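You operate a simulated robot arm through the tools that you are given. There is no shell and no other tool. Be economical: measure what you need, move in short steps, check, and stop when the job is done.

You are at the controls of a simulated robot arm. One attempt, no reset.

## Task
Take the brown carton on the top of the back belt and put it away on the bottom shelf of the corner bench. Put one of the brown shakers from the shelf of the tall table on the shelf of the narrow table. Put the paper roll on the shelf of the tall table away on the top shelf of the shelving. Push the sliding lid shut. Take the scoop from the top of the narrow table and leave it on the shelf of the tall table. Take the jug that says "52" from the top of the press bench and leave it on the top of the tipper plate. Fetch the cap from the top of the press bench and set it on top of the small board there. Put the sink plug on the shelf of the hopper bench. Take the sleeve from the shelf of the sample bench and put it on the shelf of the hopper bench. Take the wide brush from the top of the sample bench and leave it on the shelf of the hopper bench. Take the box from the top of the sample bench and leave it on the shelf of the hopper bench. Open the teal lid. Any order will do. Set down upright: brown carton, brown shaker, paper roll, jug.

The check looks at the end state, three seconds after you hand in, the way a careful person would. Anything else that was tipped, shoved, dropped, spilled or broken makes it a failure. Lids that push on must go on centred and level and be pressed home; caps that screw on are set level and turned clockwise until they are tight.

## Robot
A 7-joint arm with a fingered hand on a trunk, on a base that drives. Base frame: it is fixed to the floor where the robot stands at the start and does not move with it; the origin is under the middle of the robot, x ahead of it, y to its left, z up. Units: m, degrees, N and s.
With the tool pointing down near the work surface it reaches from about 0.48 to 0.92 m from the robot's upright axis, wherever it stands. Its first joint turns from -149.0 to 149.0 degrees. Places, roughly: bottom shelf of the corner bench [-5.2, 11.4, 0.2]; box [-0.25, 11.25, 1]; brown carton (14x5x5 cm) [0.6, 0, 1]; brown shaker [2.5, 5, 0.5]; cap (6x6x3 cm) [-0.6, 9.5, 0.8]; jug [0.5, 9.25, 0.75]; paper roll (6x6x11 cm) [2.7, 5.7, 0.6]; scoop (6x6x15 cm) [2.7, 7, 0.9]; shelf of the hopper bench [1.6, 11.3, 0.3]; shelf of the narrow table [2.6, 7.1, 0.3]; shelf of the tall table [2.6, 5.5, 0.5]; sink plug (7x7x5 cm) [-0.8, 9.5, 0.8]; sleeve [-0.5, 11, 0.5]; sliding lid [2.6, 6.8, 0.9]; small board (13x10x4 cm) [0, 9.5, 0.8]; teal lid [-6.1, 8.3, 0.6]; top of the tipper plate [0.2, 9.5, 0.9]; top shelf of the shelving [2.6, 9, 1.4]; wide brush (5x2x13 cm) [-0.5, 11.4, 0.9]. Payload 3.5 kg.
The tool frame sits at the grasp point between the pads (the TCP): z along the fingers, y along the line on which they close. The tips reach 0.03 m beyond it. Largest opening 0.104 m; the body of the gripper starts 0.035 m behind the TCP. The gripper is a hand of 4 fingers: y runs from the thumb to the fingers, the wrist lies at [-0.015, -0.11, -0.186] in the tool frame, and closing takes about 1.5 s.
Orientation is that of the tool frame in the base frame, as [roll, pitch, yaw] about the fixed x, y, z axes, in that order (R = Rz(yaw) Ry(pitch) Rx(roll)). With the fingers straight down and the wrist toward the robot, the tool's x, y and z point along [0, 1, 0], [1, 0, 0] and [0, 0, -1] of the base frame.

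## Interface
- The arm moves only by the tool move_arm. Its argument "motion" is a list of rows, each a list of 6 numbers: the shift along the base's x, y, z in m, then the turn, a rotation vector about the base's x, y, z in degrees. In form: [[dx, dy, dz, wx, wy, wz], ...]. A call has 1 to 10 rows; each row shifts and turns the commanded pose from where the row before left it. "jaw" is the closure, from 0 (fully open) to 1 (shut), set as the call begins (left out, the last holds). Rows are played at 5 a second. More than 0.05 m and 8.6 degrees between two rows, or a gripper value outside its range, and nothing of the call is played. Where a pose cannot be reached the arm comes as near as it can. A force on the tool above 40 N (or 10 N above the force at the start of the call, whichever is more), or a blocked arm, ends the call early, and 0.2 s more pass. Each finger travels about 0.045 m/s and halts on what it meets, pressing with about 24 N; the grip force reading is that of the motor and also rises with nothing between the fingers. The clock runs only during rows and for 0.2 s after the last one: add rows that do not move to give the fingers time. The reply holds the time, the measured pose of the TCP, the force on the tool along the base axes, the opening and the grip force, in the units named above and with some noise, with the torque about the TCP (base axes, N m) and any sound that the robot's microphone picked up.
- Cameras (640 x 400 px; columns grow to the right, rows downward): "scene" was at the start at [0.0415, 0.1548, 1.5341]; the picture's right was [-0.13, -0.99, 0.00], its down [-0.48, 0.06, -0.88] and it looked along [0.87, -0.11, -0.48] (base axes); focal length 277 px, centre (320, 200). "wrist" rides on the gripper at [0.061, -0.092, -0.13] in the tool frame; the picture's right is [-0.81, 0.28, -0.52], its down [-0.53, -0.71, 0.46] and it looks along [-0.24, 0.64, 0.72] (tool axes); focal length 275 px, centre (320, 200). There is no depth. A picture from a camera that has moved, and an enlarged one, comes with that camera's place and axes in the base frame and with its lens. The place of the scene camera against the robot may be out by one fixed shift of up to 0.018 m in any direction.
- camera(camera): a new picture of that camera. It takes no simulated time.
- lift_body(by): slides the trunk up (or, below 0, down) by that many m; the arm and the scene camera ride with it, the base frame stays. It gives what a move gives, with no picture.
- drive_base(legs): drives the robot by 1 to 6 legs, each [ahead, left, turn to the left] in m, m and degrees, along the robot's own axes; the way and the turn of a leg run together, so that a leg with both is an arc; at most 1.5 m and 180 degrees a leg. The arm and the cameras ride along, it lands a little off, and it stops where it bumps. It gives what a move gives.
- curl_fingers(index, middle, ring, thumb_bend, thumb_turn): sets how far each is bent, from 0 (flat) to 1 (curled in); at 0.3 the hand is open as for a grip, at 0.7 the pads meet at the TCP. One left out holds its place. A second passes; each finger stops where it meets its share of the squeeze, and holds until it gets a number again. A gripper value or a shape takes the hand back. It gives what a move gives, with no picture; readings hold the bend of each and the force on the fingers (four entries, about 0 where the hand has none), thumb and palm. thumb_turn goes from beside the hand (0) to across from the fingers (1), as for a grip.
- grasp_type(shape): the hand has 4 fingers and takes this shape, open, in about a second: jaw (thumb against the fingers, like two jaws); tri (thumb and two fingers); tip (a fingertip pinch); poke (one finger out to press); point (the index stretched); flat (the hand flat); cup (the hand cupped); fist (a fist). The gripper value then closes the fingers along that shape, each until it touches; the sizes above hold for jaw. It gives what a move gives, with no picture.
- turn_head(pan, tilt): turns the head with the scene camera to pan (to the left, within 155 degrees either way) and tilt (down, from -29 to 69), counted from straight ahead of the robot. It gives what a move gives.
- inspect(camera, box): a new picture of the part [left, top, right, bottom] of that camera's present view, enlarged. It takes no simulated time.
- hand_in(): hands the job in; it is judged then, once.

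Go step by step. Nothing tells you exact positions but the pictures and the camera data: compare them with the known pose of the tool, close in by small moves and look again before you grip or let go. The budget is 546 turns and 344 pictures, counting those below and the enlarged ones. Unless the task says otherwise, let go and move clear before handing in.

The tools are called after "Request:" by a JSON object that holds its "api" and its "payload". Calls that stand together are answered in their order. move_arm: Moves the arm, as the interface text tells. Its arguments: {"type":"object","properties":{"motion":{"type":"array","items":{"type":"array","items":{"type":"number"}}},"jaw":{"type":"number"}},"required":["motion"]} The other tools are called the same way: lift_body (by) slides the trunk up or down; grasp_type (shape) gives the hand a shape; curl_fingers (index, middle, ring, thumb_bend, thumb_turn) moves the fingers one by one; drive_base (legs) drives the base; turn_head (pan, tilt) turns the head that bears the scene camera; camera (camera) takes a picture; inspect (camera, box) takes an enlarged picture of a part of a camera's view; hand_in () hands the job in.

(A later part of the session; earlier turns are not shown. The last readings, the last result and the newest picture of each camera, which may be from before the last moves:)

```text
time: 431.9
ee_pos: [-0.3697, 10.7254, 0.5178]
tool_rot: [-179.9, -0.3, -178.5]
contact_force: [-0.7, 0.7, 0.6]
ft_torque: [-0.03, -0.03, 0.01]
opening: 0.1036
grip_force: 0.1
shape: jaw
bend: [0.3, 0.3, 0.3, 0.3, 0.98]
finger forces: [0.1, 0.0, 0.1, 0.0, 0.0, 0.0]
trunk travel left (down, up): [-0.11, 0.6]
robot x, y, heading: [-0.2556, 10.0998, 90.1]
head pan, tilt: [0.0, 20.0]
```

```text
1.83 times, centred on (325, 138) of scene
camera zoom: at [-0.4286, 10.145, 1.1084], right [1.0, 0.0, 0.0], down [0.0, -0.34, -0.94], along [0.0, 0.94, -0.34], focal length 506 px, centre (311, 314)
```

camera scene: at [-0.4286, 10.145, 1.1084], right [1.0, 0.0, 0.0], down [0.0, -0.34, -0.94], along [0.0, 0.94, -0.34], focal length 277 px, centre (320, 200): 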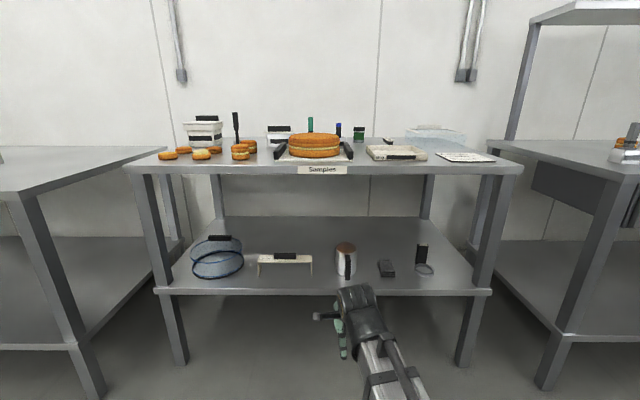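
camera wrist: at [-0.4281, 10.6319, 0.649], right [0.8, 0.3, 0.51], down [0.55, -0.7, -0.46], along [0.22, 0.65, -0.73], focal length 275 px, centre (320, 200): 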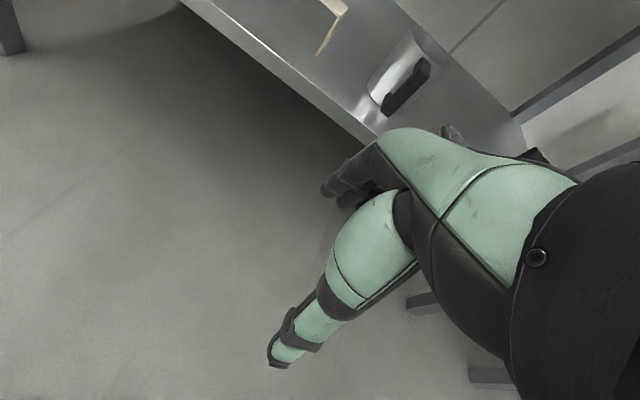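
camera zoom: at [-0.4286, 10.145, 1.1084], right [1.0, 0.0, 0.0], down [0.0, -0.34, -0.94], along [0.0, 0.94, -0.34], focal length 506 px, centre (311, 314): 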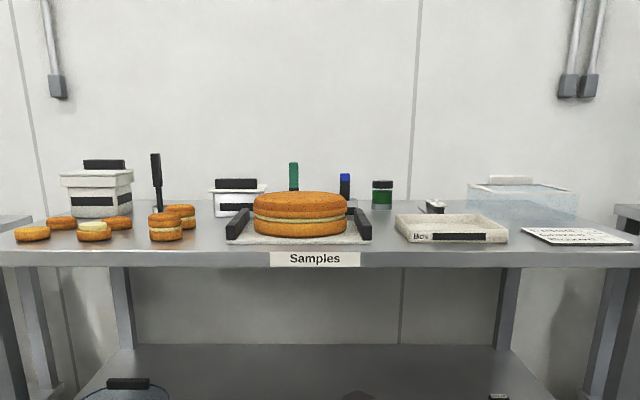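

Request:
{"api": "inspect", "payload": {"camera": "scene", "box": [250, 230, 370, 300]}}

Request:
{"api": "inspect", "payload": {"camera": "scene", "box": [250, 105, 430, 175]}}

Request:
{"api": "inspect", "payload": {"camera": "scene", "box": [150, 100, 280, 170]}}

```text
5.33 times, centred on (310, 265) of scene
camera zoom: at [-0.4286, 10.145, 1.1084], right [1.0, 0.0, 0.0], down [0.0, -0.34, -0.94], along [0.0, 0.94, -0.34], focal length 1475 px, centre (373, -147)
```

zoom: 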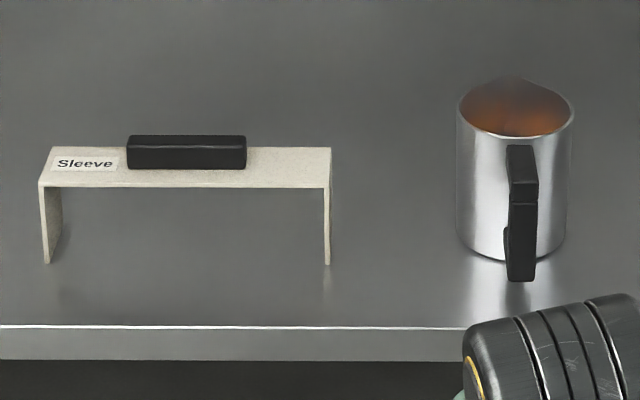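

```text
3.56 times, centred on (340, 140) of scene
camera zoom: at [-0.4286, 10.145, 1.1084], right [1.0, 0.0, 0.0], down [0.0, -0.34, -0.94], along [0.0, 0.94, -0.34], focal length 983 px, centre (249, 413)
```

zoom: 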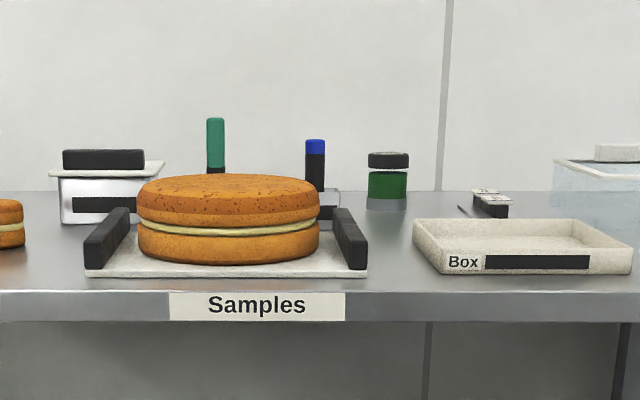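

```text
4.92 times, centred on (215, 135) of scene
camera zoom: at [-0.4286, 10.145, 1.1084], right [1.0, 0.0, 0.0], down [0.0, -0.34, -0.94], along [0.0, 0.94, -0.34], focal length 1362 px, centre (837, 520)
```

zoom: 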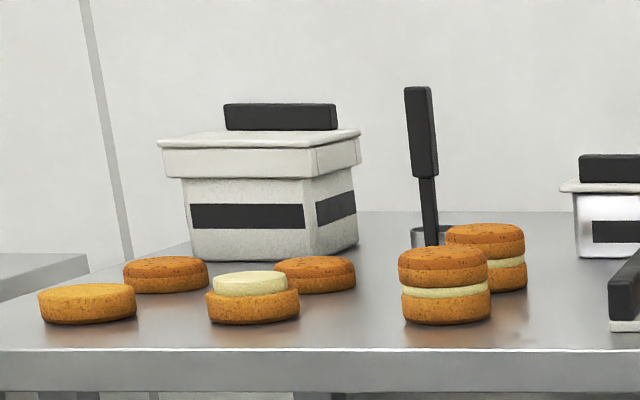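

The sleeve is the white bridge with a black handle, the box is the shallow tray labelled "Box". I move in front of the sleeve and look again to fix its place.

Request:
{"api": "drive_base", "payload": {"legs": [[0.0, 0.22, 0]]}}

Request:
{"api": "camera", "payload": {"camera": "wrist"}}

Request:
{"api": "lift_body", "payload": {"by": 0.2}}

Request:
{"api": "camera", "payload": {"camera": "wrist"}}

```text
time: 433.5
ee_pos: [-0.5866, 10.7248, 0.5188]
tool_rot: [-179.9, -0.3, -178.5]
contact_force: [-0.3, -0.1, 0.4]
ft_torque: [-0.02, -0.02, -0.01]
opening: 0.1036
grip_force: 0.0
shape: jaw
bend: [0.3, 0.3, 0.3, 0.3, 0.98]
finger forces: [0.0, 0.1, 0.1, 0.0, 0.1, 0.1]
trunk travel left (down, up): [-0.11, 0.6]
robot x, y, heading: [-0.4728, 10.0989, 90.0]
head pan, tilt: [0.0, 20.0]
```

```text
152 pictures are left
camera wrist: at [-0.6453, 10.632, 0.649], right [0.81, 0.3, 0.51], down [0.55, -0.7, -0.46], along [0.23, 0.65, -0.73], focal length 275 px, centre (320, 200)
```

wrist: 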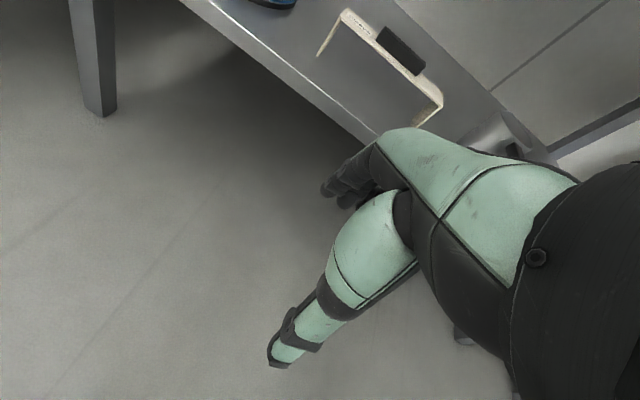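

```text
time: 435.7
ee_pos: [-0.5879, 10.7245, 0.7183]
tool_rot: [-179.9, -0.1, -178.5]
contact_force: [-0.6, -0.4, -0.7]
ft_torque: [0.02, 0.0, 0.03]
opening: 0.1037
grip_force: 0.1
shape: jaw
bend: [0.3, 0.3, 0.3, 0.3, 0.98]
finger forces: [0.1, 0.1, 0.0, 0.0, 0.0, 0.0]
trunk travel left (down, up): [-0.31, 0.4]
robot x, y, heading: [-0.4771, 10.0998, 90.0]
head pan, tilt: [0.0, 20.0]
```

```text
151 pictures are left
camera wrist: at [-0.6453, 10.632, 0.849], right [0.81, 0.3, 0.51], down [0.55, -0.7, -0.46], along [0.23, 0.65, -0.73], focal length 275 px, centre (320, 200)
```

wrist: 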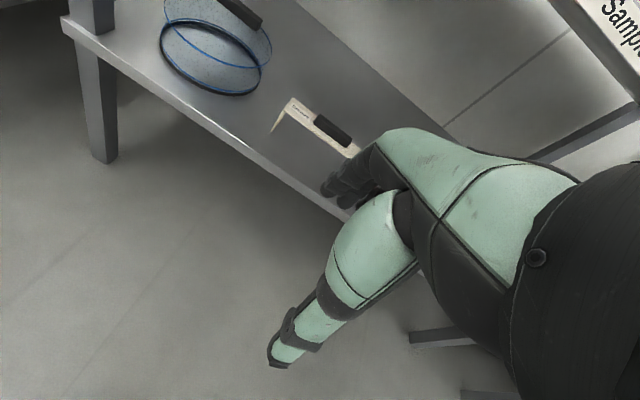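

The handle centre is at (-0.569, 11.132, 0.503). I lower the trunk, set the hand at z 0.58, and go in under the top.

Request:
{"api": "lift_body", "payload": {"by": -0.2}}

Request:
{"api": "move_arm", "payload": {"motion": [[0.01, 0, 0.03, 0, 0, -1.5], [0.008, 0.03, 0.03, 0, 0, 0], [0, 0.04, 0, 0, 0, 0], [0, 0.04, 0, 0, 0, 0], [0, 0, 0, 0, 0, 0]]}}

Request:
{"api": "drive_base", "payload": {"legs": [[0.2, 0, 0]]}}

Request:
{"api": "camera", "payload": {"camera": "wrist"}}

Request:
{"api": "camera", "payload": {"camera": "scene"}}

```text
time: 437.9
ee_pos: [-0.5876, 10.7262, 0.5178]
tool_rot: [-179.9, -0.2, -178.6]
contact_force: [-0.2, 0.7, -0.2]
ft_torque: [0.03, 0.01, -0.01]
opening: 0.1038
grip_force: 0.2
shape: jaw
bend: [0.3, 0.3, 0.3, 0.3, 0.98]
finger forces: [0.0, 0.0, 0.0, 0.0, 0.0, 0.1]
trunk travel left (down, up): [-0.11, 0.6]
robot x, y, heading: [-0.4766, 10.101, 89.8]
head pan, tilt: [0.0, 20.0]
```

```text
time: 439.1
ee_pos: [-0.5703, 10.8359, 0.5746]
tool_rot: [-179.9, -0.2, 179.9]
contact_force: [-0.6, 0.0, 0.5]
ft_torque: [0.02, -0.02, 0.02]
opening: 0.104
grip_force: 0.1
shape: jaw
bend: [0.3, 0.3, 0.3, 0.3, 0.98]
finger forces: [0.1, 0.0, 0.0, 0.0, 0.0, 0.0]
trunk travel left (down, up): [-0.11, 0.6]
robot x, y, heading: [-0.4724, 10.0994, 89.8]
head pan, tilt: [0.0, 20.0]
```

```text
time: 440.7
ee_pos: [-0.5685, 11.0355, 0.576]
tool_rot: [-179.9, -0.1, 179.9]
contact_force: [-0.2, 0.4, 0.0]
ft_torque: [0.01, -0.04, 0.03]
opening: 0.104
grip_force: 0.0
shape: jaw
bend: [0.3, 0.3, 0.3, 0.3, 0.98]
finger forces: [0.0, 0.1, 0.0, 0.1, 0.0, 0.0]
trunk travel left (down, up): [-0.11, 0.6]
robot x, y, heading: [-0.478, 10.3058, 90.1]
head pan, tilt: [0.0, 20.0]
```

```text
150 pictures are left
camera wrist: at [-0.6294, 10.9445, 0.7059], right [0.81, 0.27, 0.51], down [0.53, -0.72, -0.46], along [0.24, 0.64, -0.73], focal length 275 px, centre (320, 200)
```

wrist: 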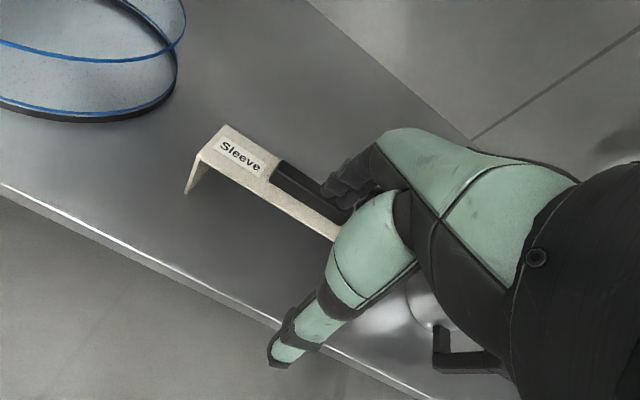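

```text
149 pictures are left
camera scene: at [-0.6474, 10.3459, 1.1084], right [1.0, 0.0, 0.0], down [0.0, -0.34, -0.94], along [0.0, 0.94, -0.34], focal length 277 px, centre (320, 200)
```

scene: 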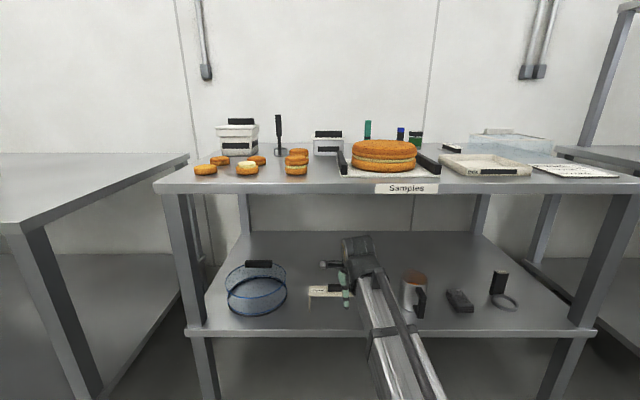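

Request:
{"api": "move_arm", "payload": {"motion": [[0, 0.035, 0, 0, 0, 0], [0, 0.035, 0, 0, 0, 0], [0, 0.025, 0, 0, 0, 0], [0, 0, 0, 0, 0, 0]]}}

Request:
{"api": "camera", "payload": {"camera": "wrist"}}

Request:
{"api": "inspect", "payload": {"camera": "scene", "box": [280, 210, 440, 320]}}

```text
time: 441.7
ee_pos: [-0.5695, 11.1316, 0.574]
tool_rot: [-179.9, -0.2, 179.8]
contact_force: [0.2, 0.1, -0.1]
ft_torque: [0.0, 0.0, -0.04]
opening: 0.1039
grip_force: 0.1
shape: jaw
bend: [0.3, 0.3, 0.3, 0.3, 0.98]
finger forces: [0.1, 0.0, 0.0, 0.0, 0.0, 0.0]
trunk travel left (down, up): [-0.11, 0.6]
robot x, y, heading: [-0.4723, 10.3012, 89.6]
head pan, tilt: [0.0, 20.0]
```

```text
148 pictures are left
camera wrist: at [-0.6303, 11.0405, 0.7057], right [0.81, 0.27, 0.51], down [0.53, -0.72, -0.46], along [0.24, 0.64, -0.73], focal length 275 px, centre (320, 200)
```

wrist: 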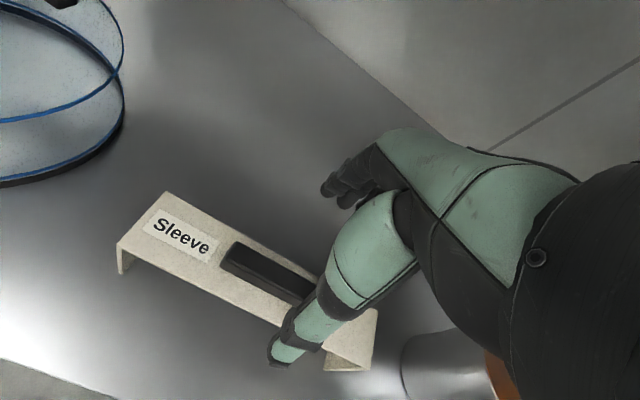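

```text
3.64 times, centred on (360, 265) of scene
camera zoom: at [-0.6474, 10.3459, 1.1084], right [1.0, 0.0, 0.0], down [0.0, -0.34, -0.94], along [0.0, 0.94, -0.34], focal length 1006 px, centre (174, -36)
```

zoom: 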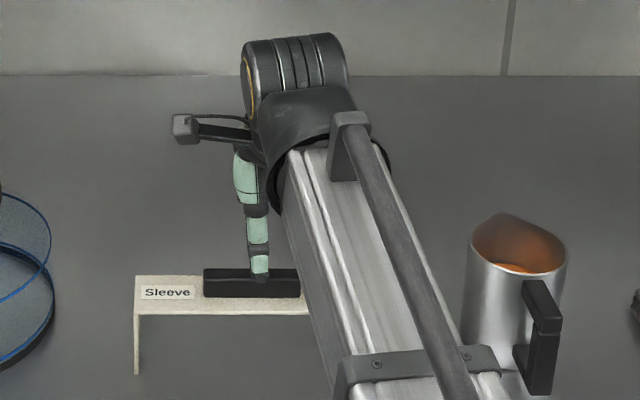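

Request:
{"api": "move_arm", "payload": {"motion": [[-0.006, -0.008, -0.01, 0, 0, 0], [0, 0, -0.02, 0, 0, 0], [0, 0, -0.02, 0, 0, 0], [0, 0, 0, 0, 0, 0]]}}

Request:
{"api": "camera", "payload": {"camera": "wrist"}}

```text
time: 442.7
ee_pos: [-0.5751, 11.1247, 0.5258]
tool_rot: [-179.9, -0.3, 179.7]
contact_force: [0.1, -0.9, 0.1]
ft_torque: [-0.01, -0.03, 0.01]
opening: 0.1042
grip_force: 0.0
shape: jaw
bend: [0.3, 0.3, 0.3, 0.3, 0.98]
finger forces: [0.0, 0.0, 0.1, 0.1, 0.0, 0.0]
trunk travel left (down, up): [-0.11, 0.6]
robot x, y, heading: [-0.4737, 10.3013, 89.8]
head pan, tilt: [0.0, 20.0]
```

```text
146 pictures are left
camera wrist: at [-0.6361, 11.0331, 0.6562], right [0.81, 0.27, 0.51], down [0.53, -0.72, -0.46], along [0.24, 0.64, -0.73], focal length 275 px, centre (320, 200)
```

wrist: 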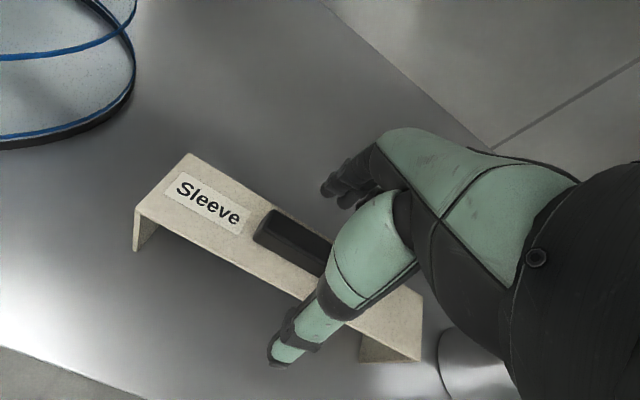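

Request:
{"api": "move_arm", "payload": {"motion": [[0, 0, 0, 0, 0, 0], [0, 0, 0, 0, 0, 0], [0, 0, 0, 0, 0, 0], [0, 0, 0, 0, 0, 0], [0, 0, 0, 0, 0, 0], [0, 0, 0, 0, 0, 0], [0, 0, 0, 0, 0, 0], [0, 0, 0, 0, 0, 0], [0, 0, 0, 0, 0, 0]], "jaw": 1}}

Request:
{"api": "move_arm", "payload": {"motion": [[0, 0, 0.01, 0, 0, 0], [0, 0, 0.01, 0, 0, 0], [0, 0, 0.02, 0, 0, 0], [0, 0, 0, 0, 0, 0]]}}

Request:
{"api": "camera", "payload": {"camera": "wrist"}}

Request:
{"api": "camera", "payload": {"camera": "scene"}}

```text
time: 444.7
ee_pos: [-0.5769, 11.124, 0.5259]
tool_rot: [-180.0, -0.2, 179.8]
contact_force: [-0.5, 0.3, -0.5]
ft_torque: [-0.02, 0.03, -0.02]
opening: 0.0127
grip_force: 23.9
shape: jaw
bend: [0.72, 0.64, 0.65, 0.74, 1.0]
finger forces: [13.5, 5.7, 2.6, 0.0, 21.8, 0.1]
trunk travel left (down, up): [-0.11, 0.6]
robot x, y, heading: [-0.4732, 10.3034, 89.9]
head pan, tilt: [0.0, 20.0]
```

```text
time: 445.7
ee_pos: [-0.5741, 11.1222, 0.5672]
tool_rot: [-179.9, -0.3, 179.8]
contact_force: [-0.3, -0.8, -1.5]
ft_torque: [0.03, 0.0, -0.01]
opening: 0.0124
grip_force: 23.4
shape: jaw
bend: [0.72, 0.64, 0.65, 0.74, 1.0]
finger forces: [13.7, 5.6, 2.5, 0.0, 21.9, 0.0]
trunk travel left (down, up): [-0.11, 0.6]
robot x, y, heading: [-0.477, 10.3008, 89.8]
head pan, tilt: [0.0, 20.0]
```

```text
145 pictures are left
camera wrist: at [-0.6361, 11.0317, 0.697], right [0.81, 0.27, 0.51], down [0.53, -0.72, -0.46], along [0.24, 0.64, -0.73], focal length 275 px, centre (320, 200)
```

wrist: 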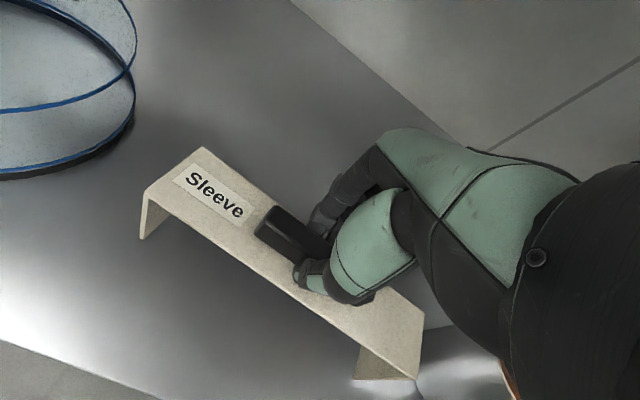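

```text
144 pictures are left
camera scene: at [-0.6474, 10.346, 1.1084], right [1.0, 0.0, 0.0], down [0.0, -0.34, -0.94], along [0.0, 0.94, -0.34], focal length 277 px, centre (320, 200)
```

scene: 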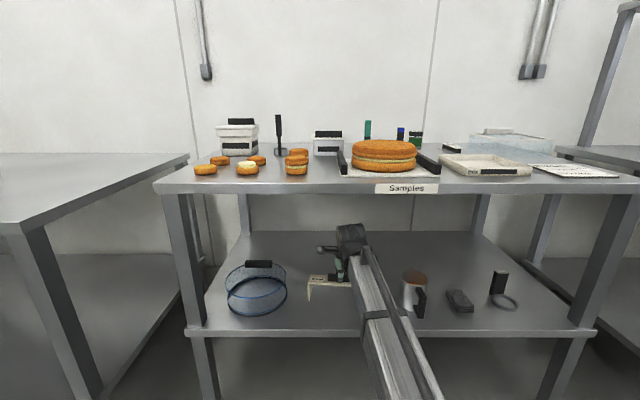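

The sleeve is up. I back out, fold the arm a little and drive right to the hopper bench.

Request:
{"api": "drive_base", "payload": {"legs": [[-0.23, 0, 0.2]]}}

Request:
{"api": "move_arm", "payload": {"motion": [[0, -0.04, 0, 0, 0, 0], [0, -0.04, 0, 0, 0, 0], [0, -0.04, 0, 0, 0, 0], [0, -0.04, 0, 0, 0, 0], [0, 0, 0, 0, 0, 0]]}}

Request:
{"api": "drive_base", "payload": {"legs": [[0, -1.4, 0], [0, -0.27, 0]]}}

Request:
{"api": "camera", "payload": {"camera": "scene"}}

```text
time: 447.4
ee_pos: [-0.5803, 10.89, 0.5666]
tool_rot: [-179.9, -0.2, -179.8]
contact_force: [-0.5, -0.5, -1.6]
ft_torque: [0.01, 0.03, -0.01]
opening: 0.0125
grip_force: 24.0
shape: jaw
bend: [0.72, 0.64, 0.65, 0.74, 1.0]
finger forces: [13.7, 5.6, 2.5, 0.0, 21.8, 0.0]
trunk travel left (down, up): [-0.11, 0.6]
robot x, y, heading: [-0.4755, 10.0677, 90.2]
head pan, tilt: [0.0, 20.0]
```

```text
time: 448.6
ee_pos: [-0.5782, 10.7294, 0.5669]
tool_rot: [-179.9, -0.3, -179.9]
contact_force: [0.1, -0.3, -0.9]
ft_torque: [0.0, -0.01, 0.01]
opening: 0.0123
grip_force: 23.6
shape: jaw
bend: [0.72, 0.64, 0.66, 0.74, 1.0]
finger forces: [13.8, 5.7, 2.6, 0.0, 22.0, 0.1]
trunk travel left (down, up): [-0.11, 0.6]
robot x, y, heading: [-0.4701, 10.0684, 90.1]
head pan, tilt: [0.0, 20.0]
```

```text
time: 457.1
ee_pos: [1.1142, 10.7105, 0.5655]
tool_rot: [-179.9, -0.1, 178.7]
contact_force: [0.2, -0.2, 0.4]
ft_torque: [0.0, 0.0, 0.01]
opening: 0.0124
grip_force: 24.3
shape: jaw
bend: [0.72, 0.64, 0.66, 0.74, 1.0]
finger forces: [13.7, 5.7, 2.5, 0.0, 21.9, 0.0]
trunk travel left (down, up): [-0.11, 0.6]
robot x, y, heading: [1.2031, 10.0438, 88.7]
head pan, tilt: [0.0, 20.0]
```

```text
143 pictures are left
camera scene: at [1.0306, 10.0939, 1.1084], right [1.0, -0.02, 0.0], down [-0.01, -0.34, -0.94], along [0.02, 0.94, -0.34], focal length 277 px, centre (320, 200)
```

scene: 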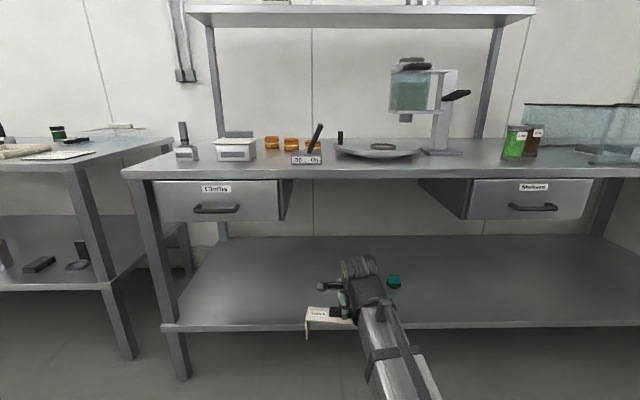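

Request:
{"api": "move_arm", "payload": {"motion": [[0, 0, -0.04, 0, 0, 0], [0, 0, -0.04, 0, 0, 0], [0, 0, -0.02, 0, 0, 0], [0, 0, 0, 0, 0, 0]]}}

Request:
{"api": "drive_base", "payload": {"legs": [[0.43, 0, 1.3]]}}

Request:
{"api": "camera", "payload": {"camera": "wrist"}}

Request:
{"api": "camera", "payload": {"camera": "scene"}}

```text
time: 458.1
ee_pos: [1.1152, 10.7105, 0.4679]
tool_rot: [-179.9, -0.2, 178.7]
contact_force: [-0.9, 0.1, -1.0]
ft_torque: [-0.01, -0.02, 0.01]
opening: 0.0128
grip_force: 24.3
shape: jaw
bend: [0.72, 0.64, 0.66, 0.74, 1.0]
finger forces: [13.9, 5.7, 2.5, 0.0, 21.9, 0.1]
trunk travel left (down, up): [-0.11, 0.6]
robot x, y, heading: [1.203, 10.0476, 88.8]
head pan, tilt: [0.0, 20.0]
```

```text
time: 460.8
ee_pos: [1.111, 11.142, 0.4683]
tool_rot: [-180.0, -0.2, 179.5]
contact_force: [-0.5, -0.3, -0.9]
ft_torque: [0.01, 0.0, 0.0]
opening: 0.0125
grip_force: 24.5
shape: jaw
bend: [0.72, 0.64, 0.66, 0.74, 1.0]
finger forces: [13.9, 5.7, 2.5, 0.1, 21.9, 0.0]
trunk travel left (down, up): [-0.11, 0.6]
robot x, y, heading: [1.2103, 10.4832, 89.7]
head pan, tilt: [0.0, 20.0]
```

```text
142 pictures are left
camera wrist: at [1.0495, 11.0525, 0.5985], right [0.81, 0.27, 0.51], down [0.53, -0.72, -0.46], along [0.25, 0.64, -0.73], focal length 275 px, centre (320, 200)
```

wrist: 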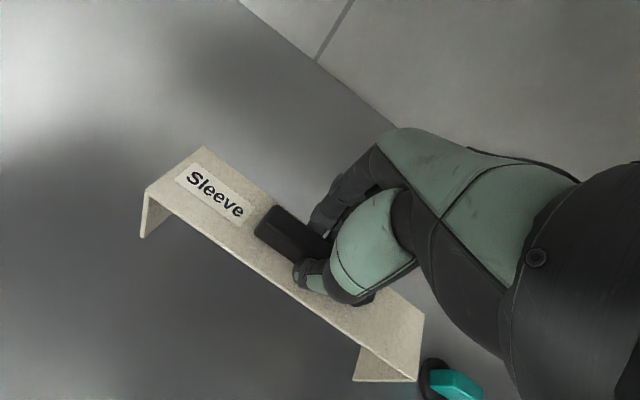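

```text
141 pictures are left
camera scene: at [1.0356, 10.5264, 1.1084], right [1.0, -0.01, 0.0], down [0.0, -0.34, -0.94], along [0.01, 0.94, -0.34], focal length 277 px, centre (320, 200)
```

scene: 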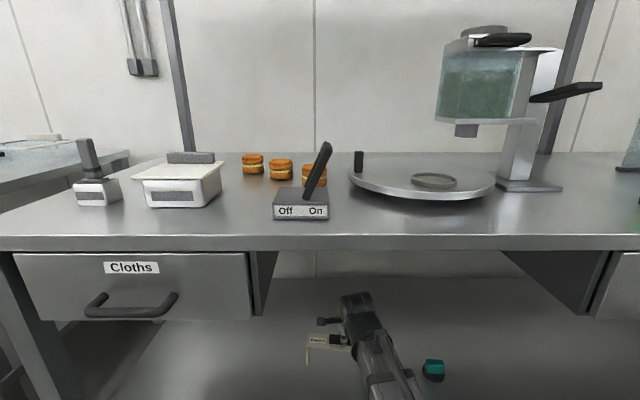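

Request:
{"api": "move_arm", "payload": {"motion": [[0, 0, -0.02, 0, 0, 0], [0, 0, -0.02, 0, 0, 0], [0, 0, -0.008, 0, 0, 0], [0, 0, 0, 0, 0, 0]]}}

Request:
{"api": "move_arm", "payload": {"motion": [[0, 0, -0.004, 0, 0, 0], [0, 0, -0.003, 0, 0, 0], [0, 0, 0, 0, 0, 0]]}}

Request:
{"api": "camera", "payload": {"camera": "wrist"}}

```text
time: 461.8
ee_pos: [1.1114, 11.1438, 0.4189]
tool_rot: [-179.9, -0.2, 179.6]
contact_force: [0.3, 0.1, 0.7]
ft_torque: [0.01, 0.04, 0.02]
opening: 0.0126
grip_force: 23.2
shape: jaw
bend: [0.72, 0.64, 0.66, 0.74, 1.0]
finger forces: [13.9, 5.4, 2.5, 0.0, 22.0, 0.0]
trunk travel left (down, up): [-0.11, 0.6]
robot x, y, heading: [1.2082, 10.4801, 89.7]
head pan, tilt: [0.0, 20.0]
```

```text
time: 462.6
ee_pos: [1.1114, 11.1438, 0.4129]
tool_rot: [-180.0, -0.1, 179.6]
contact_force: [0.1, 0.1, -0.9]
ft_torque: [0.04, 0.0, -0.01]
opening: 0.0127
grip_force: 23.9
shape: jaw
bend: [0.72, 0.64, 0.66, 0.74, 1.0]
finger forces: [13.9, 5.5, 2.5, 0.0, 21.9, 0.0]
trunk travel left (down, up): [-0.11, 0.6]
robot x, y, heading: [1.2094, 10.4816, 89.7]
head pan, tilt: [0.0, 20.0]
```

```text
140 pictures are left
camera wrist: at [1.0498, 11.0527, 0.5431], right [0.81, 0.27, 0.51], down [0.53, -0.72, -0.46], along [0.25, 0.64, -0.73], focal length 275 px, centre (320, 200)
```

wrist: 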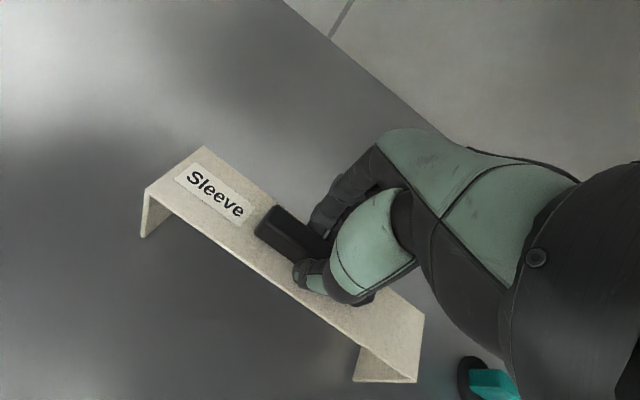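

Request:
{"api": "move_arm", "payload": {"motion": [[0, 0, -0.004, 0, 0, 0], [0, 0, -0.003, 0, 0, 0], [0, 0, 0, 0, 0, 0]]}}

Request:
{"api": "move_arm", "payload": {"motion": [[0, 0, -0.003, 0, 0, 0], [0, 0, -0.002, 0, 0, 0], [0, 0, 0, 0, 0, 0]]}}

```text
time: 463.4
ee_pos: [1.1121, 11.1435, 0.4061]
tool_rot: [-179.9, -0.2, 179.6]
contact_force: [0.2, -0.2, 0.0]
ft_torque: [-0.01, 0.02, 0.01]
opening: 0.0127
grip_force: 24.3
shape: jaw
bend: [0.72, 0.64, 0.66, 0.74, 1.0]
finger forces: [13.9, 5.6, 2.5, 0.0, 22.0, 0.0]
trunk travel left (down, up): [-0.11, 0.6]
robot x, y, heading: [1.209, 10.4775, 89.6]
head pan, tilt: [0.0, 20.0]
```

```text
time: 464.2
ee_pos: [1.1108, 11.1433, 0.4038]
tool_rot: [179.9, -0.2, 179.6]
contact_force: [1.1, -3.2, 28.1]
ft_torque: [-0.13, -0.02, 0.04]
opening: 0.0141
grip_force: 24.1
shape: jaw
bend: [0.72, 0.64, 0.71, 0.74, 1.0]
finger forces: [15.6, 6.8, 3.2, 0.0, 29.7, 0.0]
trunk travel left (down, up): [-0.11, 0.6]
robot x, y, heading: [1.2096, 10.4784, 89.4]
head pan, tilt: [0.0, 20.0]
```

The sleeve rests on the shelf. I ease off, let go, rise and look.

Request:
{"api": "move_arm", "payload": {"motion": [[0, 0, 0.003, 0, 0, 0], [0, 0, 0, 0, 0, 0]]}}

Request:
{"api": "move_arm", "payload": {"motion": [[0, 0, 0, 0, 0, 0], [0, 0, 0, 0, 0, 0], [0, 0, 0, 0, 0, 0], [0, 0, 0, 0, 0, 0], [0, 0, 0, 0, 0, 0], [0, 0, 0, 0, 0, 0], [0, 0, 0, 0, 0, 0], [0, 0, 0.03, 0, 0, 0], [0, 0, 0.04, 0, 0, 0], [0, 0, 0.02, 0, 0, 0]], "jaw": 0}}

Request:
{"api": "camera", "payload": {"camera": "wrist"}}

```text
time: 464.8
ee_pos: [1.1121, 11.1422, 0.4052]
tool_rot: [-179.9, -0.2, 179.6]
contact_force: [1.8, -2.5, 10.8]
ft_torque: [-0.05, -0.04, -0.01]
opening: 0.0141
grip_force: 23.7
shape: jaw
bend: [0.72, 0.64, 0.71, 0.74, 1.0]
finger forces: [15.4, 6.3, 2.9, 0.0, 25.9, 0.0]
trunk travel left (down, up): [-0.11, 0.6]
robot x, y, heading: [1.2066, 10.4827, 89.5]
head pan, tilt: [0.0, 20.0]
```

```text
time: 467.0
ee_pos: [1.11, 11.1434, 0.4934]
tool_rot: [-179.8, -0.3, 179.7]
contact_force: [0.8, 0.4, 0.4]
ft_torque: [0.01, -0.01, 0.01]
opening: 0.1037
grip_force: 0.0
shape: jaw
bend: [0.3, 0.3, 0.3, 0.3, 0.98]
finger forces: [0.0, 0.1, 0.0, 0.0, 0.0, 0.0]
trunk travel left (down, up): [-0.11, 0.6]
robot x, y, heading: [1.2105, 10.4816, 89.8]
head pan, tilt: [0.0, 20.0]
```

```text
139 pictures are left
camera wrist: at [1.0486, 11.0525, 0.6243], right [0.81, 0.27, 0.51], down [0.53, -0.72, -0.46], along [0.25, 0.64, -0.73], focal length 275 px, centre (320, 200)
```

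wrist: 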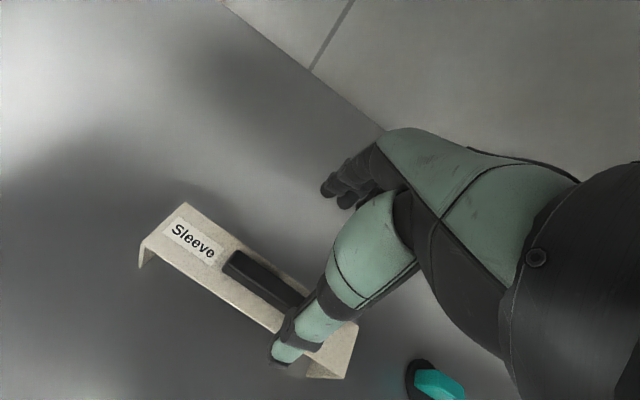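

Sleeve placed well. I back out, raise the trunk and go to the sample bench top for the brush and the box.

Request:
{"api": "drive_base", "payload": {"legs": [[-0.42, 0, 0.3]]}}

Request:
{"api": "lift_body", "payload": {"by": 0.4}}

Request:
{"api": "lift_body", "payload": {"by": 0.2}}

Request:
{"api": "drive_base", "payload": {"legs": [[0, 1.4, 0.3], [0, 0.2, 0]]}}

Request:
{"api": "turn_head", "payload": {"pan": 0, "tilt": 38}}

Request:
{"api": "camera", "payload": {"camera": "scene"}}

Request:
{"api": "camera", "payload": {"camera": "wrist"}}

```text
time: 469.6
ee_pos: [1.1053, 10.7196, 0.4935]
tool_rot: [-179.9, -0.1, 180.0]
contact_force: [0.0, 0.0, -0.5]
ft_torque: [-0.03, 0.0, -0.02]
opening: 0.1035
grip_force: 0.0
shape: jaw
bend: [0.3, 0.3, 0.3, 0.3, 0.98]
finger forces: [0.0, 0.1, 0.1, 0.0, 0.0, 0.0]
trunk travel left (down, up): [-0.11, 0.6]
robot x, y, heading: [1.2106, 10.0571, 90.2]
head pan, tilt: [0.0, 20.0]
```

```text
time: 473.4
ee_pos: [1.1042, 10.7205, 0.8916]
tool_rot: [180.0, -0.2, 179.8]
contact_force: [-0.1, 0.1, -0.5]
ft_torque: [0.06, -0.02, 0.02]
opening: 0.1038
grip_force: 0.1
shape: jaw
bend: [0.3, 0.3, 0.3, 0.3, 0.98]
finger forces: [0.0, 0.1, 0.0, 0.0, 0.0, 0.0]
trunk travel left (down, up): [-0.51, 0.2]
robot x, y, heading: [1.2102, 10.0549, 90.2]
head pan, tilt: [0.0, 20.0]
```

```text
time: 475.6
ee_pos: [1.1055, 10.7204, 1.0929]
tool_rot: [-180.0, -0.1, 179.8]
contact_force: [0.1, 0.4, -0.5]
ft_torque: [0.01, 0.01, 0.02]
opening: 0.1039
grip_force: 0.0
shape: jaw
bend: [0.3, 0.3, 0.3, 0.3, 0.98]
finger forces: [0.1, 0.0, 0.0, 0.0, 0.0, 0.0]
trunk travel left (down, up): [-0.71, 0.0]
robot x, y, heading: [1.2059, 10.0584, 90.0]
head pan, tilt: [0.0, 20.0]
```

```text
time: 483.8
ee_pos: [-0.5023, 10.7302, 1.0933]
tool_rot: [-179.9, -0.1, 179.1]
contact_force: [0.1, 1.5, 0.2]
ft_torque: [-0.04, -0.04, 0.02]
opening: 0.1041
grip_force: 0.1
shape: jaw
bend: [0.3, 0.3, 0.3, 0.3, 0.98]
finger forces: [0.1, 0.0, 0.0, 0.0, 0.1, 0.0]
trunk travel left (down, up): [-0.71, 0.0]
robot x, y, heading: [-0.4076, 10.0674, 89.5]
head pan, tilt: [0.0, 20.0]
```

```text
time: 484.6
ee_pos: [-0.5008, 10.7312, 1.0927]
tool_rot: [-180.0, -0.3, 179.1]
contact_force: [0.3, 1.2, -0.2]
ft_torque: [-0.02, 0.04, -0.02]
opening: 0.1037
grip_force: 0.1
shape: jaw
bend: [0.3, 0.3, 0.3, 0.3, 0.98]
finger forces: [0.1, 0.0, 0.0, 0.0, 0.1, 0.1]
trunk travel left (down, up): [-0.71, 0.0]
robot x, y, heading: [-0.4067, 10.0686, 89.1]
head pan, tilt: [0.0, 38.0]
```

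```text
138 pictures are left
camera scene: at [-0.5807, 10.107, 1.68], right [1.0, -0.01, 0.0], down [-0.01, -0.61, -0.79], along [0.01, 0.79, -0.61], focal length 277 px, centre (320, 200)
```

scene: 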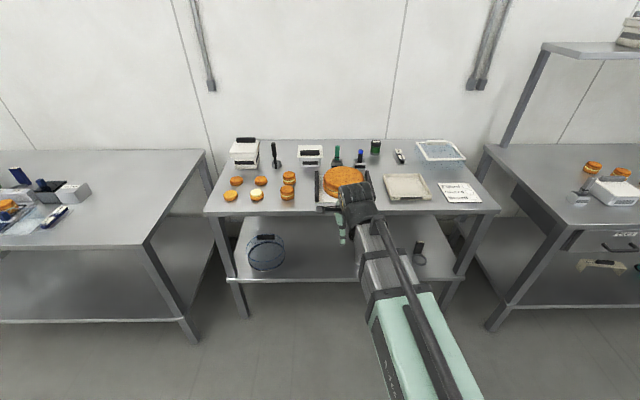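

```text
137 pictures are left
camera wrist: at [-0.5629, 10.6398, 1.2242], right [0.82, 0.26, 0.51], down [0.52, -0.72, -0.46], along [0.25, 0.64, -0.73], focal length 275 px, centre (320, 200)
```

wrist: 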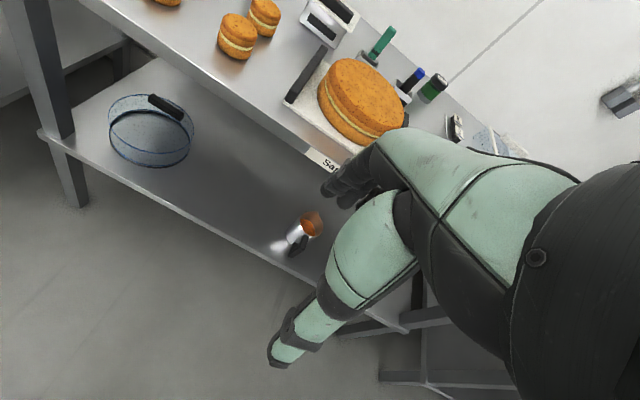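

Request:
{"api": "inspect", "payload": {"camera": "scene", "box": [260, 125, 480, 215]}}

Request:
{"api": "inspect", "payload": {"camera": "scene", "box": [310, 130, 390, 180]}}

Request:
{"api": "inspect", "payload": {"camera": "wrist", "box": [340, 10, 460, 120]}}

```text
2.91 times, centred on (370, 170) of scene
camera zoom: at [-0.5807, 10.107, 1.68], right [1.0, -0.01, 0.0], down [-0.01, -0.61, -0.79], along [0.01, 0.79, -0.61], focal length 805 px, centre (174, 287)
```

zoom: 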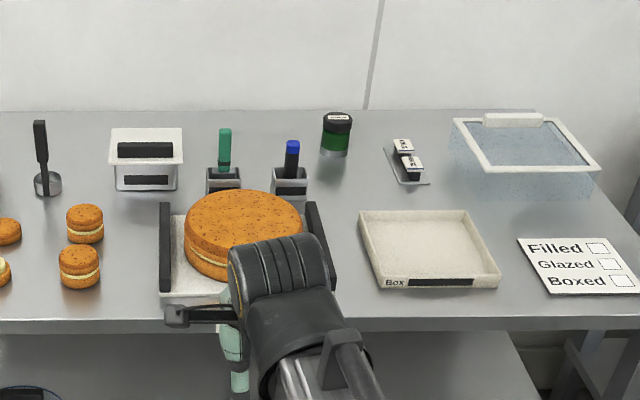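

```text
8.00 times, centred on (350, 155) of scene
camera zoom: at [-0.5807, 10.107, 1.68], right [1.0, -0.01, 0.0], down [-0.01, -0.61, -0.79], along [0.01, 0.79, -0.61], focal length 2213 px, centre (80, 560)
```

zoom: 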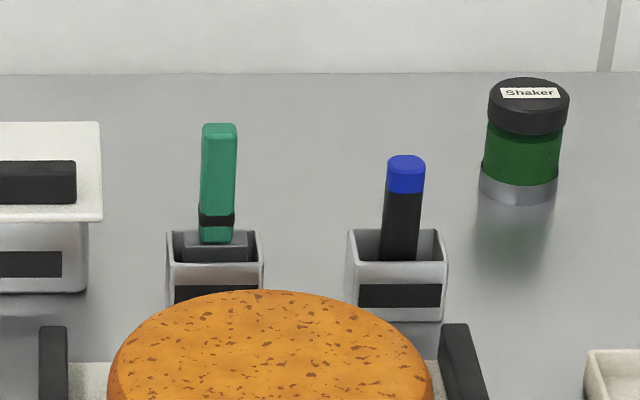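

```text
3.64 times, centred on (400, 65) of wrist
camera zoom: at [-0.5629, 10.6398, 1.2242], right [0.82, 0.26, 0.51], down [0.52, -0.72, -0.46], along [0.25, 0.64, -0.73], focal length 1001 px, centre (29, 691)
```

zoom: 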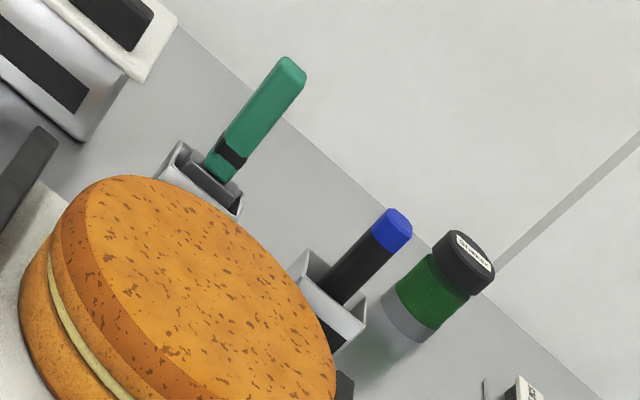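

The wide brush is the green-handled one in its holder at (-0.469, 11.437), top at 1.012. I drive in, staying above the cake.

Request:
{"api": "drive_base", "payload": {"legs": [[0.5, 0, 0.8]]}}

Request:
{"api": "move_arm", "payload": {"motion": [[0.01, 0.04, 0, 0, 0, 0], [0.01, 0.04, 0, 0, 0, 0], [0.01, 0.04, 0, 0, 0, 0], [0, 0, 0, 0, 0, 0]]}}

Request:
{"api": "camera", "payload": {"camera": "wrist"}}

Request:
{"api": "camera", "payload": {"camera": "scene"}}

```text
time: 487.6
ee_pos: [-0.5102, 11.2333, 1.0921]
tool_rot: [-179.8, -0.2, -179.9]
contact_force: [0.6, 0.4, -0.2]
ft_torque: [-0.02, 0.03, 0.04]
opening: 0.1038
grip_force: 0.0
shape: jaw
bend: [0.3, 0.3, 0.3, 0.3, 0.98]
finger forces: [0.0, 0.0, 0.0, 0.1, 0.0, 0.0]
trunk travel left (down, up): [-0.71, 0.0]
robot x, y, heading: [-0.4059, 10.5715, 90.2]
head pan, tilt: [0.0, 38.0]
```

```text
time: 488.6
ee_pos: [-0.4793, 11.3499, 1.0924]
tool_rot: [-179.9, -0.2, -179.9]
contact_force: [-0.3, 0.0, -0.7]
ft_torque: [-0.02, 0.02, -0.01]
opening: 0.1038
grip_force: 0.2
shape: jaw
bend: [0.3, 0.3, 0.3, 0.3, 0.98]
finger forces: [0.1, 0.0, 0.0, 0.1, 0.0, 0.0]
trunk travel left (down, up): [-0.71, 0.0]
robot x, y, heading: [-0.4027, 10.5686, 90.2]
head pan, tilt: [0.0, 38.0]
```

```text
133 pictures are left
camera wrist: at [-0.5403, 11.2593, 1.2242], right [0.81, 0.28, 0.51], down [0.53, -0.71, -0.46], along [0.24, 0.64, -0.73], focal length 275 px, centre (320, 200)
```

wrist: 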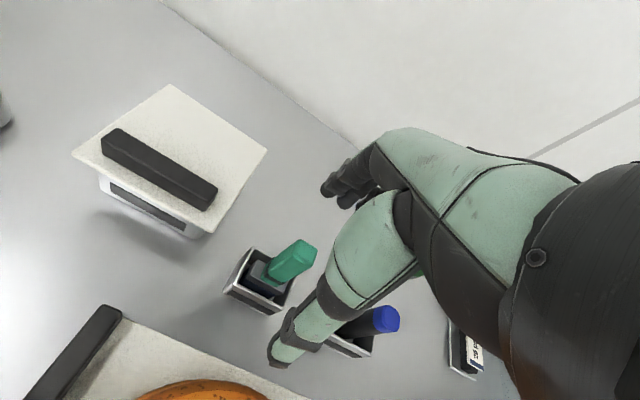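

```text
132 pictures are left
camera scene: at [-0.5787, 10.6072, 1.68], right [1.0, 0.0, 0.0], down [0.0, -0.62, -0.79], along [0.0, 0.79, -0.62], focal length 277 px, centre (320, 200)
```

scene: 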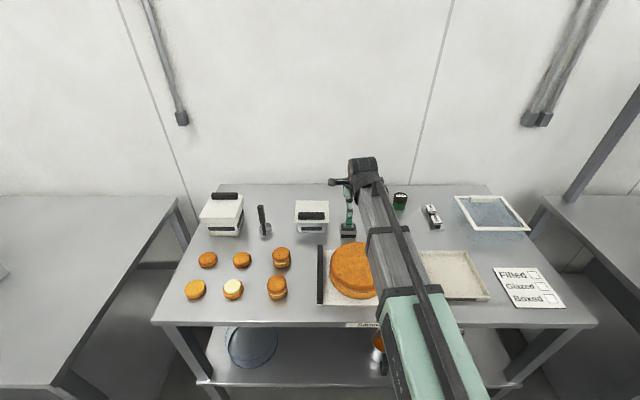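

Request:
{"api": "move_arm", "payload": {"motion": [[0.004, 0.013, 0, 0, 0, 0], [0, 0.013, -0.01, 0, 0, 0], [0, 0, -0.02, 0, 0, 0], [0, 0, -0.02, 0, 0, 0], [0, 0, 0, 0, 0, 0]]}}

Request:
{"api": "camera", "payload": {"camera": "wrist"}}

Request:
{"api": "inspect", "payload": {"camera": "scene", "box": [300, 140, 420, 260]}}

```text
time: 489.8
ee_pos: [-0.4752, 11.3791, 1.0445]
tool_rot: [-179.9, -0.2, -179.9]
contact_force: [-0.8, -0.4, 0.9]
ft_torque: [-0.01, -0.02, 0.0]
opening: 0.1037
grip_force: 0.1
shape: jaw
bend: [0.3, 0.3, 0.3, 0.3, 0.98]
finger forces: [0.1, 0.1, 0.0, 0.1, 0.0, 0.0]
trunk travel left (down, up): [-0.71, 0.0]
robot x, y, heading: [-0.4045, 10.5733, 90.3]
head pan, tilt: [0.0, 38.0]
```

```text
131 pictures are left
camera wrist: at [-0.5364, 11.2869, 1.1745], right [0.81, 0.28, 0.51], down [0.53, -0.71, -0.46], along [0.24, 0.64, -0.73], focal length 275 px, centre (320, 200)
```

wrist: 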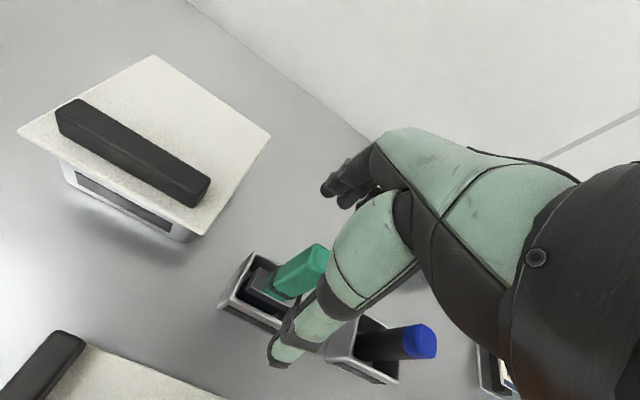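

```text
3.33 times, centred on (360, 200) of scene
camera zoom: at [-0.5787, 10.6074, 1.68], right [1.0, 0.0, 0.0], down [0.0, -0.62, -0.79], along [0.0, 0.79, -0.62], focal length 922 px, centre (187, 200)
```

zoom: 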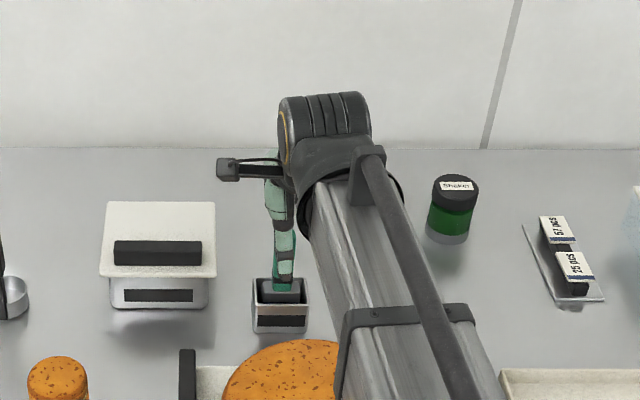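

Request:
{"api": "move_arm", "payload": {"motion": [[-0.003, -0.004, -0.02, 0, 0, 0], [0, 0, -0.022, 0, 0, 0], [0, 0, 0, 0, 0, 0]]}}

Request:
{"api": "camera", "payload": {"camera": "wrist"}}

Request:
{"api": "inspect", "payload": {"camera": "scene", "box": [300, 140, 420, 260]}}

```text
time: 490.6
ee_pos: [-0.4786, 11.3746, 1.0001]
tool_rot: [-179.9, -0.2, -179.9]
contact_force: [0.5, -0.5, -0.2]
ft_torque: [0.02, -0.03, -0.01]
opening: 0.1036
grip_force: 0.0
shape: jaw
bend: [0.3, 0.3, 0.3, 0.3, 0.98]
finger forces: [0.0, 0.0, 0.0, 0.0, 0.1, 0.0]
trunk travel left (down, up): [-0.71, 0.0]
robot x, y, heading: [-0.4042, 10.5704, 90.4]
head pan, tilt: [0.0, 38.0]
```

```text
129 pictures are left
camera wrist: at [-0.5397, 11.2825, 1.1312], right [0.81, 0.28, 0.51], down [0.53, -0.71, -0.46], along [0.24, 0.64, -0.73], focal length 275 px, centre (320, 200)
```

wrist: 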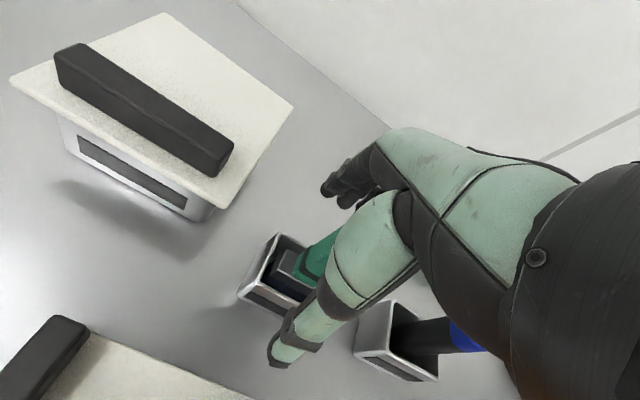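

```text
3.33 times, centred on (360, 200) of scene
camera zoom: at [-0.5787, 10.6074, 1.68], right [1.0, 0.0, 0.0], down [0.0, -0.62, -0.79], along [0.0, 0.79, -0.62], focal length 922 px, centre (187, 200)
```

zoom: 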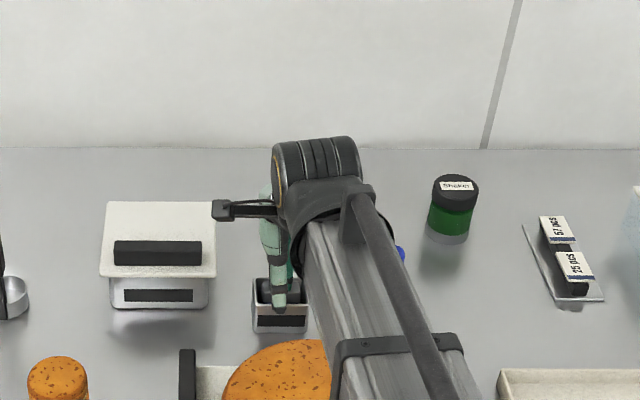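

Request:
{"api": "move_arm", "payload": {"motion": [[0, 0, 0, 0, 0, 0], [0, 0, 0, 0, 0, 0], [0, 0, 0, 0, 0, 0], [0, 0, 0, 0, 0, 0], [0, 0, 0, 0, 0, 0], [0, 0, 0, 0, 0, 0], [0, 0, 0, 0, 0, 0], [0, 0, 0, 0, 0, 0], [0, 0, 0, 0, 0, 0]], "jaw": 1}}

Request:
{"api": "camera", "payload": {"camera": "wrist"}}

Request:
{"api": "inspect", "payload": {"camera": "scene", "box": [300, 140, 420, 260]}}

```text
time: 492.6
ee_pos: [-0.4794, 11.374, 1.0006]
tool_rot: [-179.9, -0.3, -179.9]
contact_force: [0.9, 0.2, 0.4]
ft_torque: [0.05, 0.0, 0.03]
opening: 0.0123
grip_force: 24.4
shape: jaw
bend: [0.73, 0.61, 0.7, 0.76, 1.0]
finger forces: [9.4, 10.0, 2.9, 0.0, 18.5, 0.0]
trunk travel left (down, up): [-0.71, 0.0]
robot x, y, heading: [-0.4082, 10.5701, 90.2]
head pan, tilt: [0.0, 38.0]
```

```text
127 pictures are left
camera wrist: at [-0.5397, 11.2827, 1.1312], right [0.81, 0.28, 0.51], down [0.53, -0.71, -0.46], along [0.24, 0.64, -0.73], focal length 275 px, centre (320, 200)
```

wrist: 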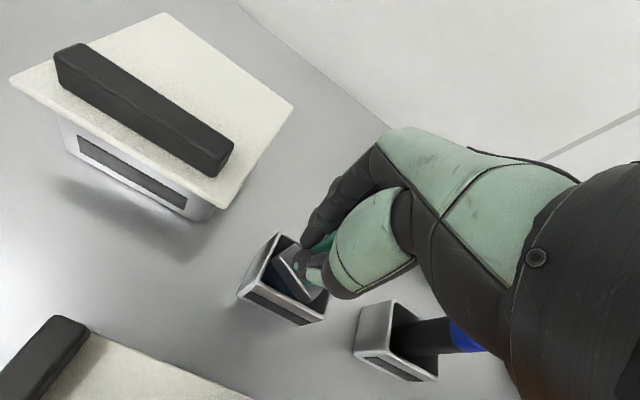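

```text
3.33 times, centred on (360, 200) of scene
camera zoom: at [-0.5787, 10.6076, 1.6799], right [1.0, 0.0, 0.0], down [0.0, -0.62, -0.79], along [0.0, 0.79, -0.62], focal length 922 px, centre (187, 200)
```

zoom: 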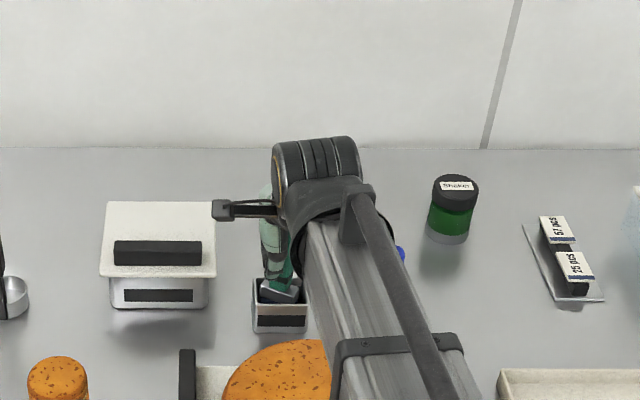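

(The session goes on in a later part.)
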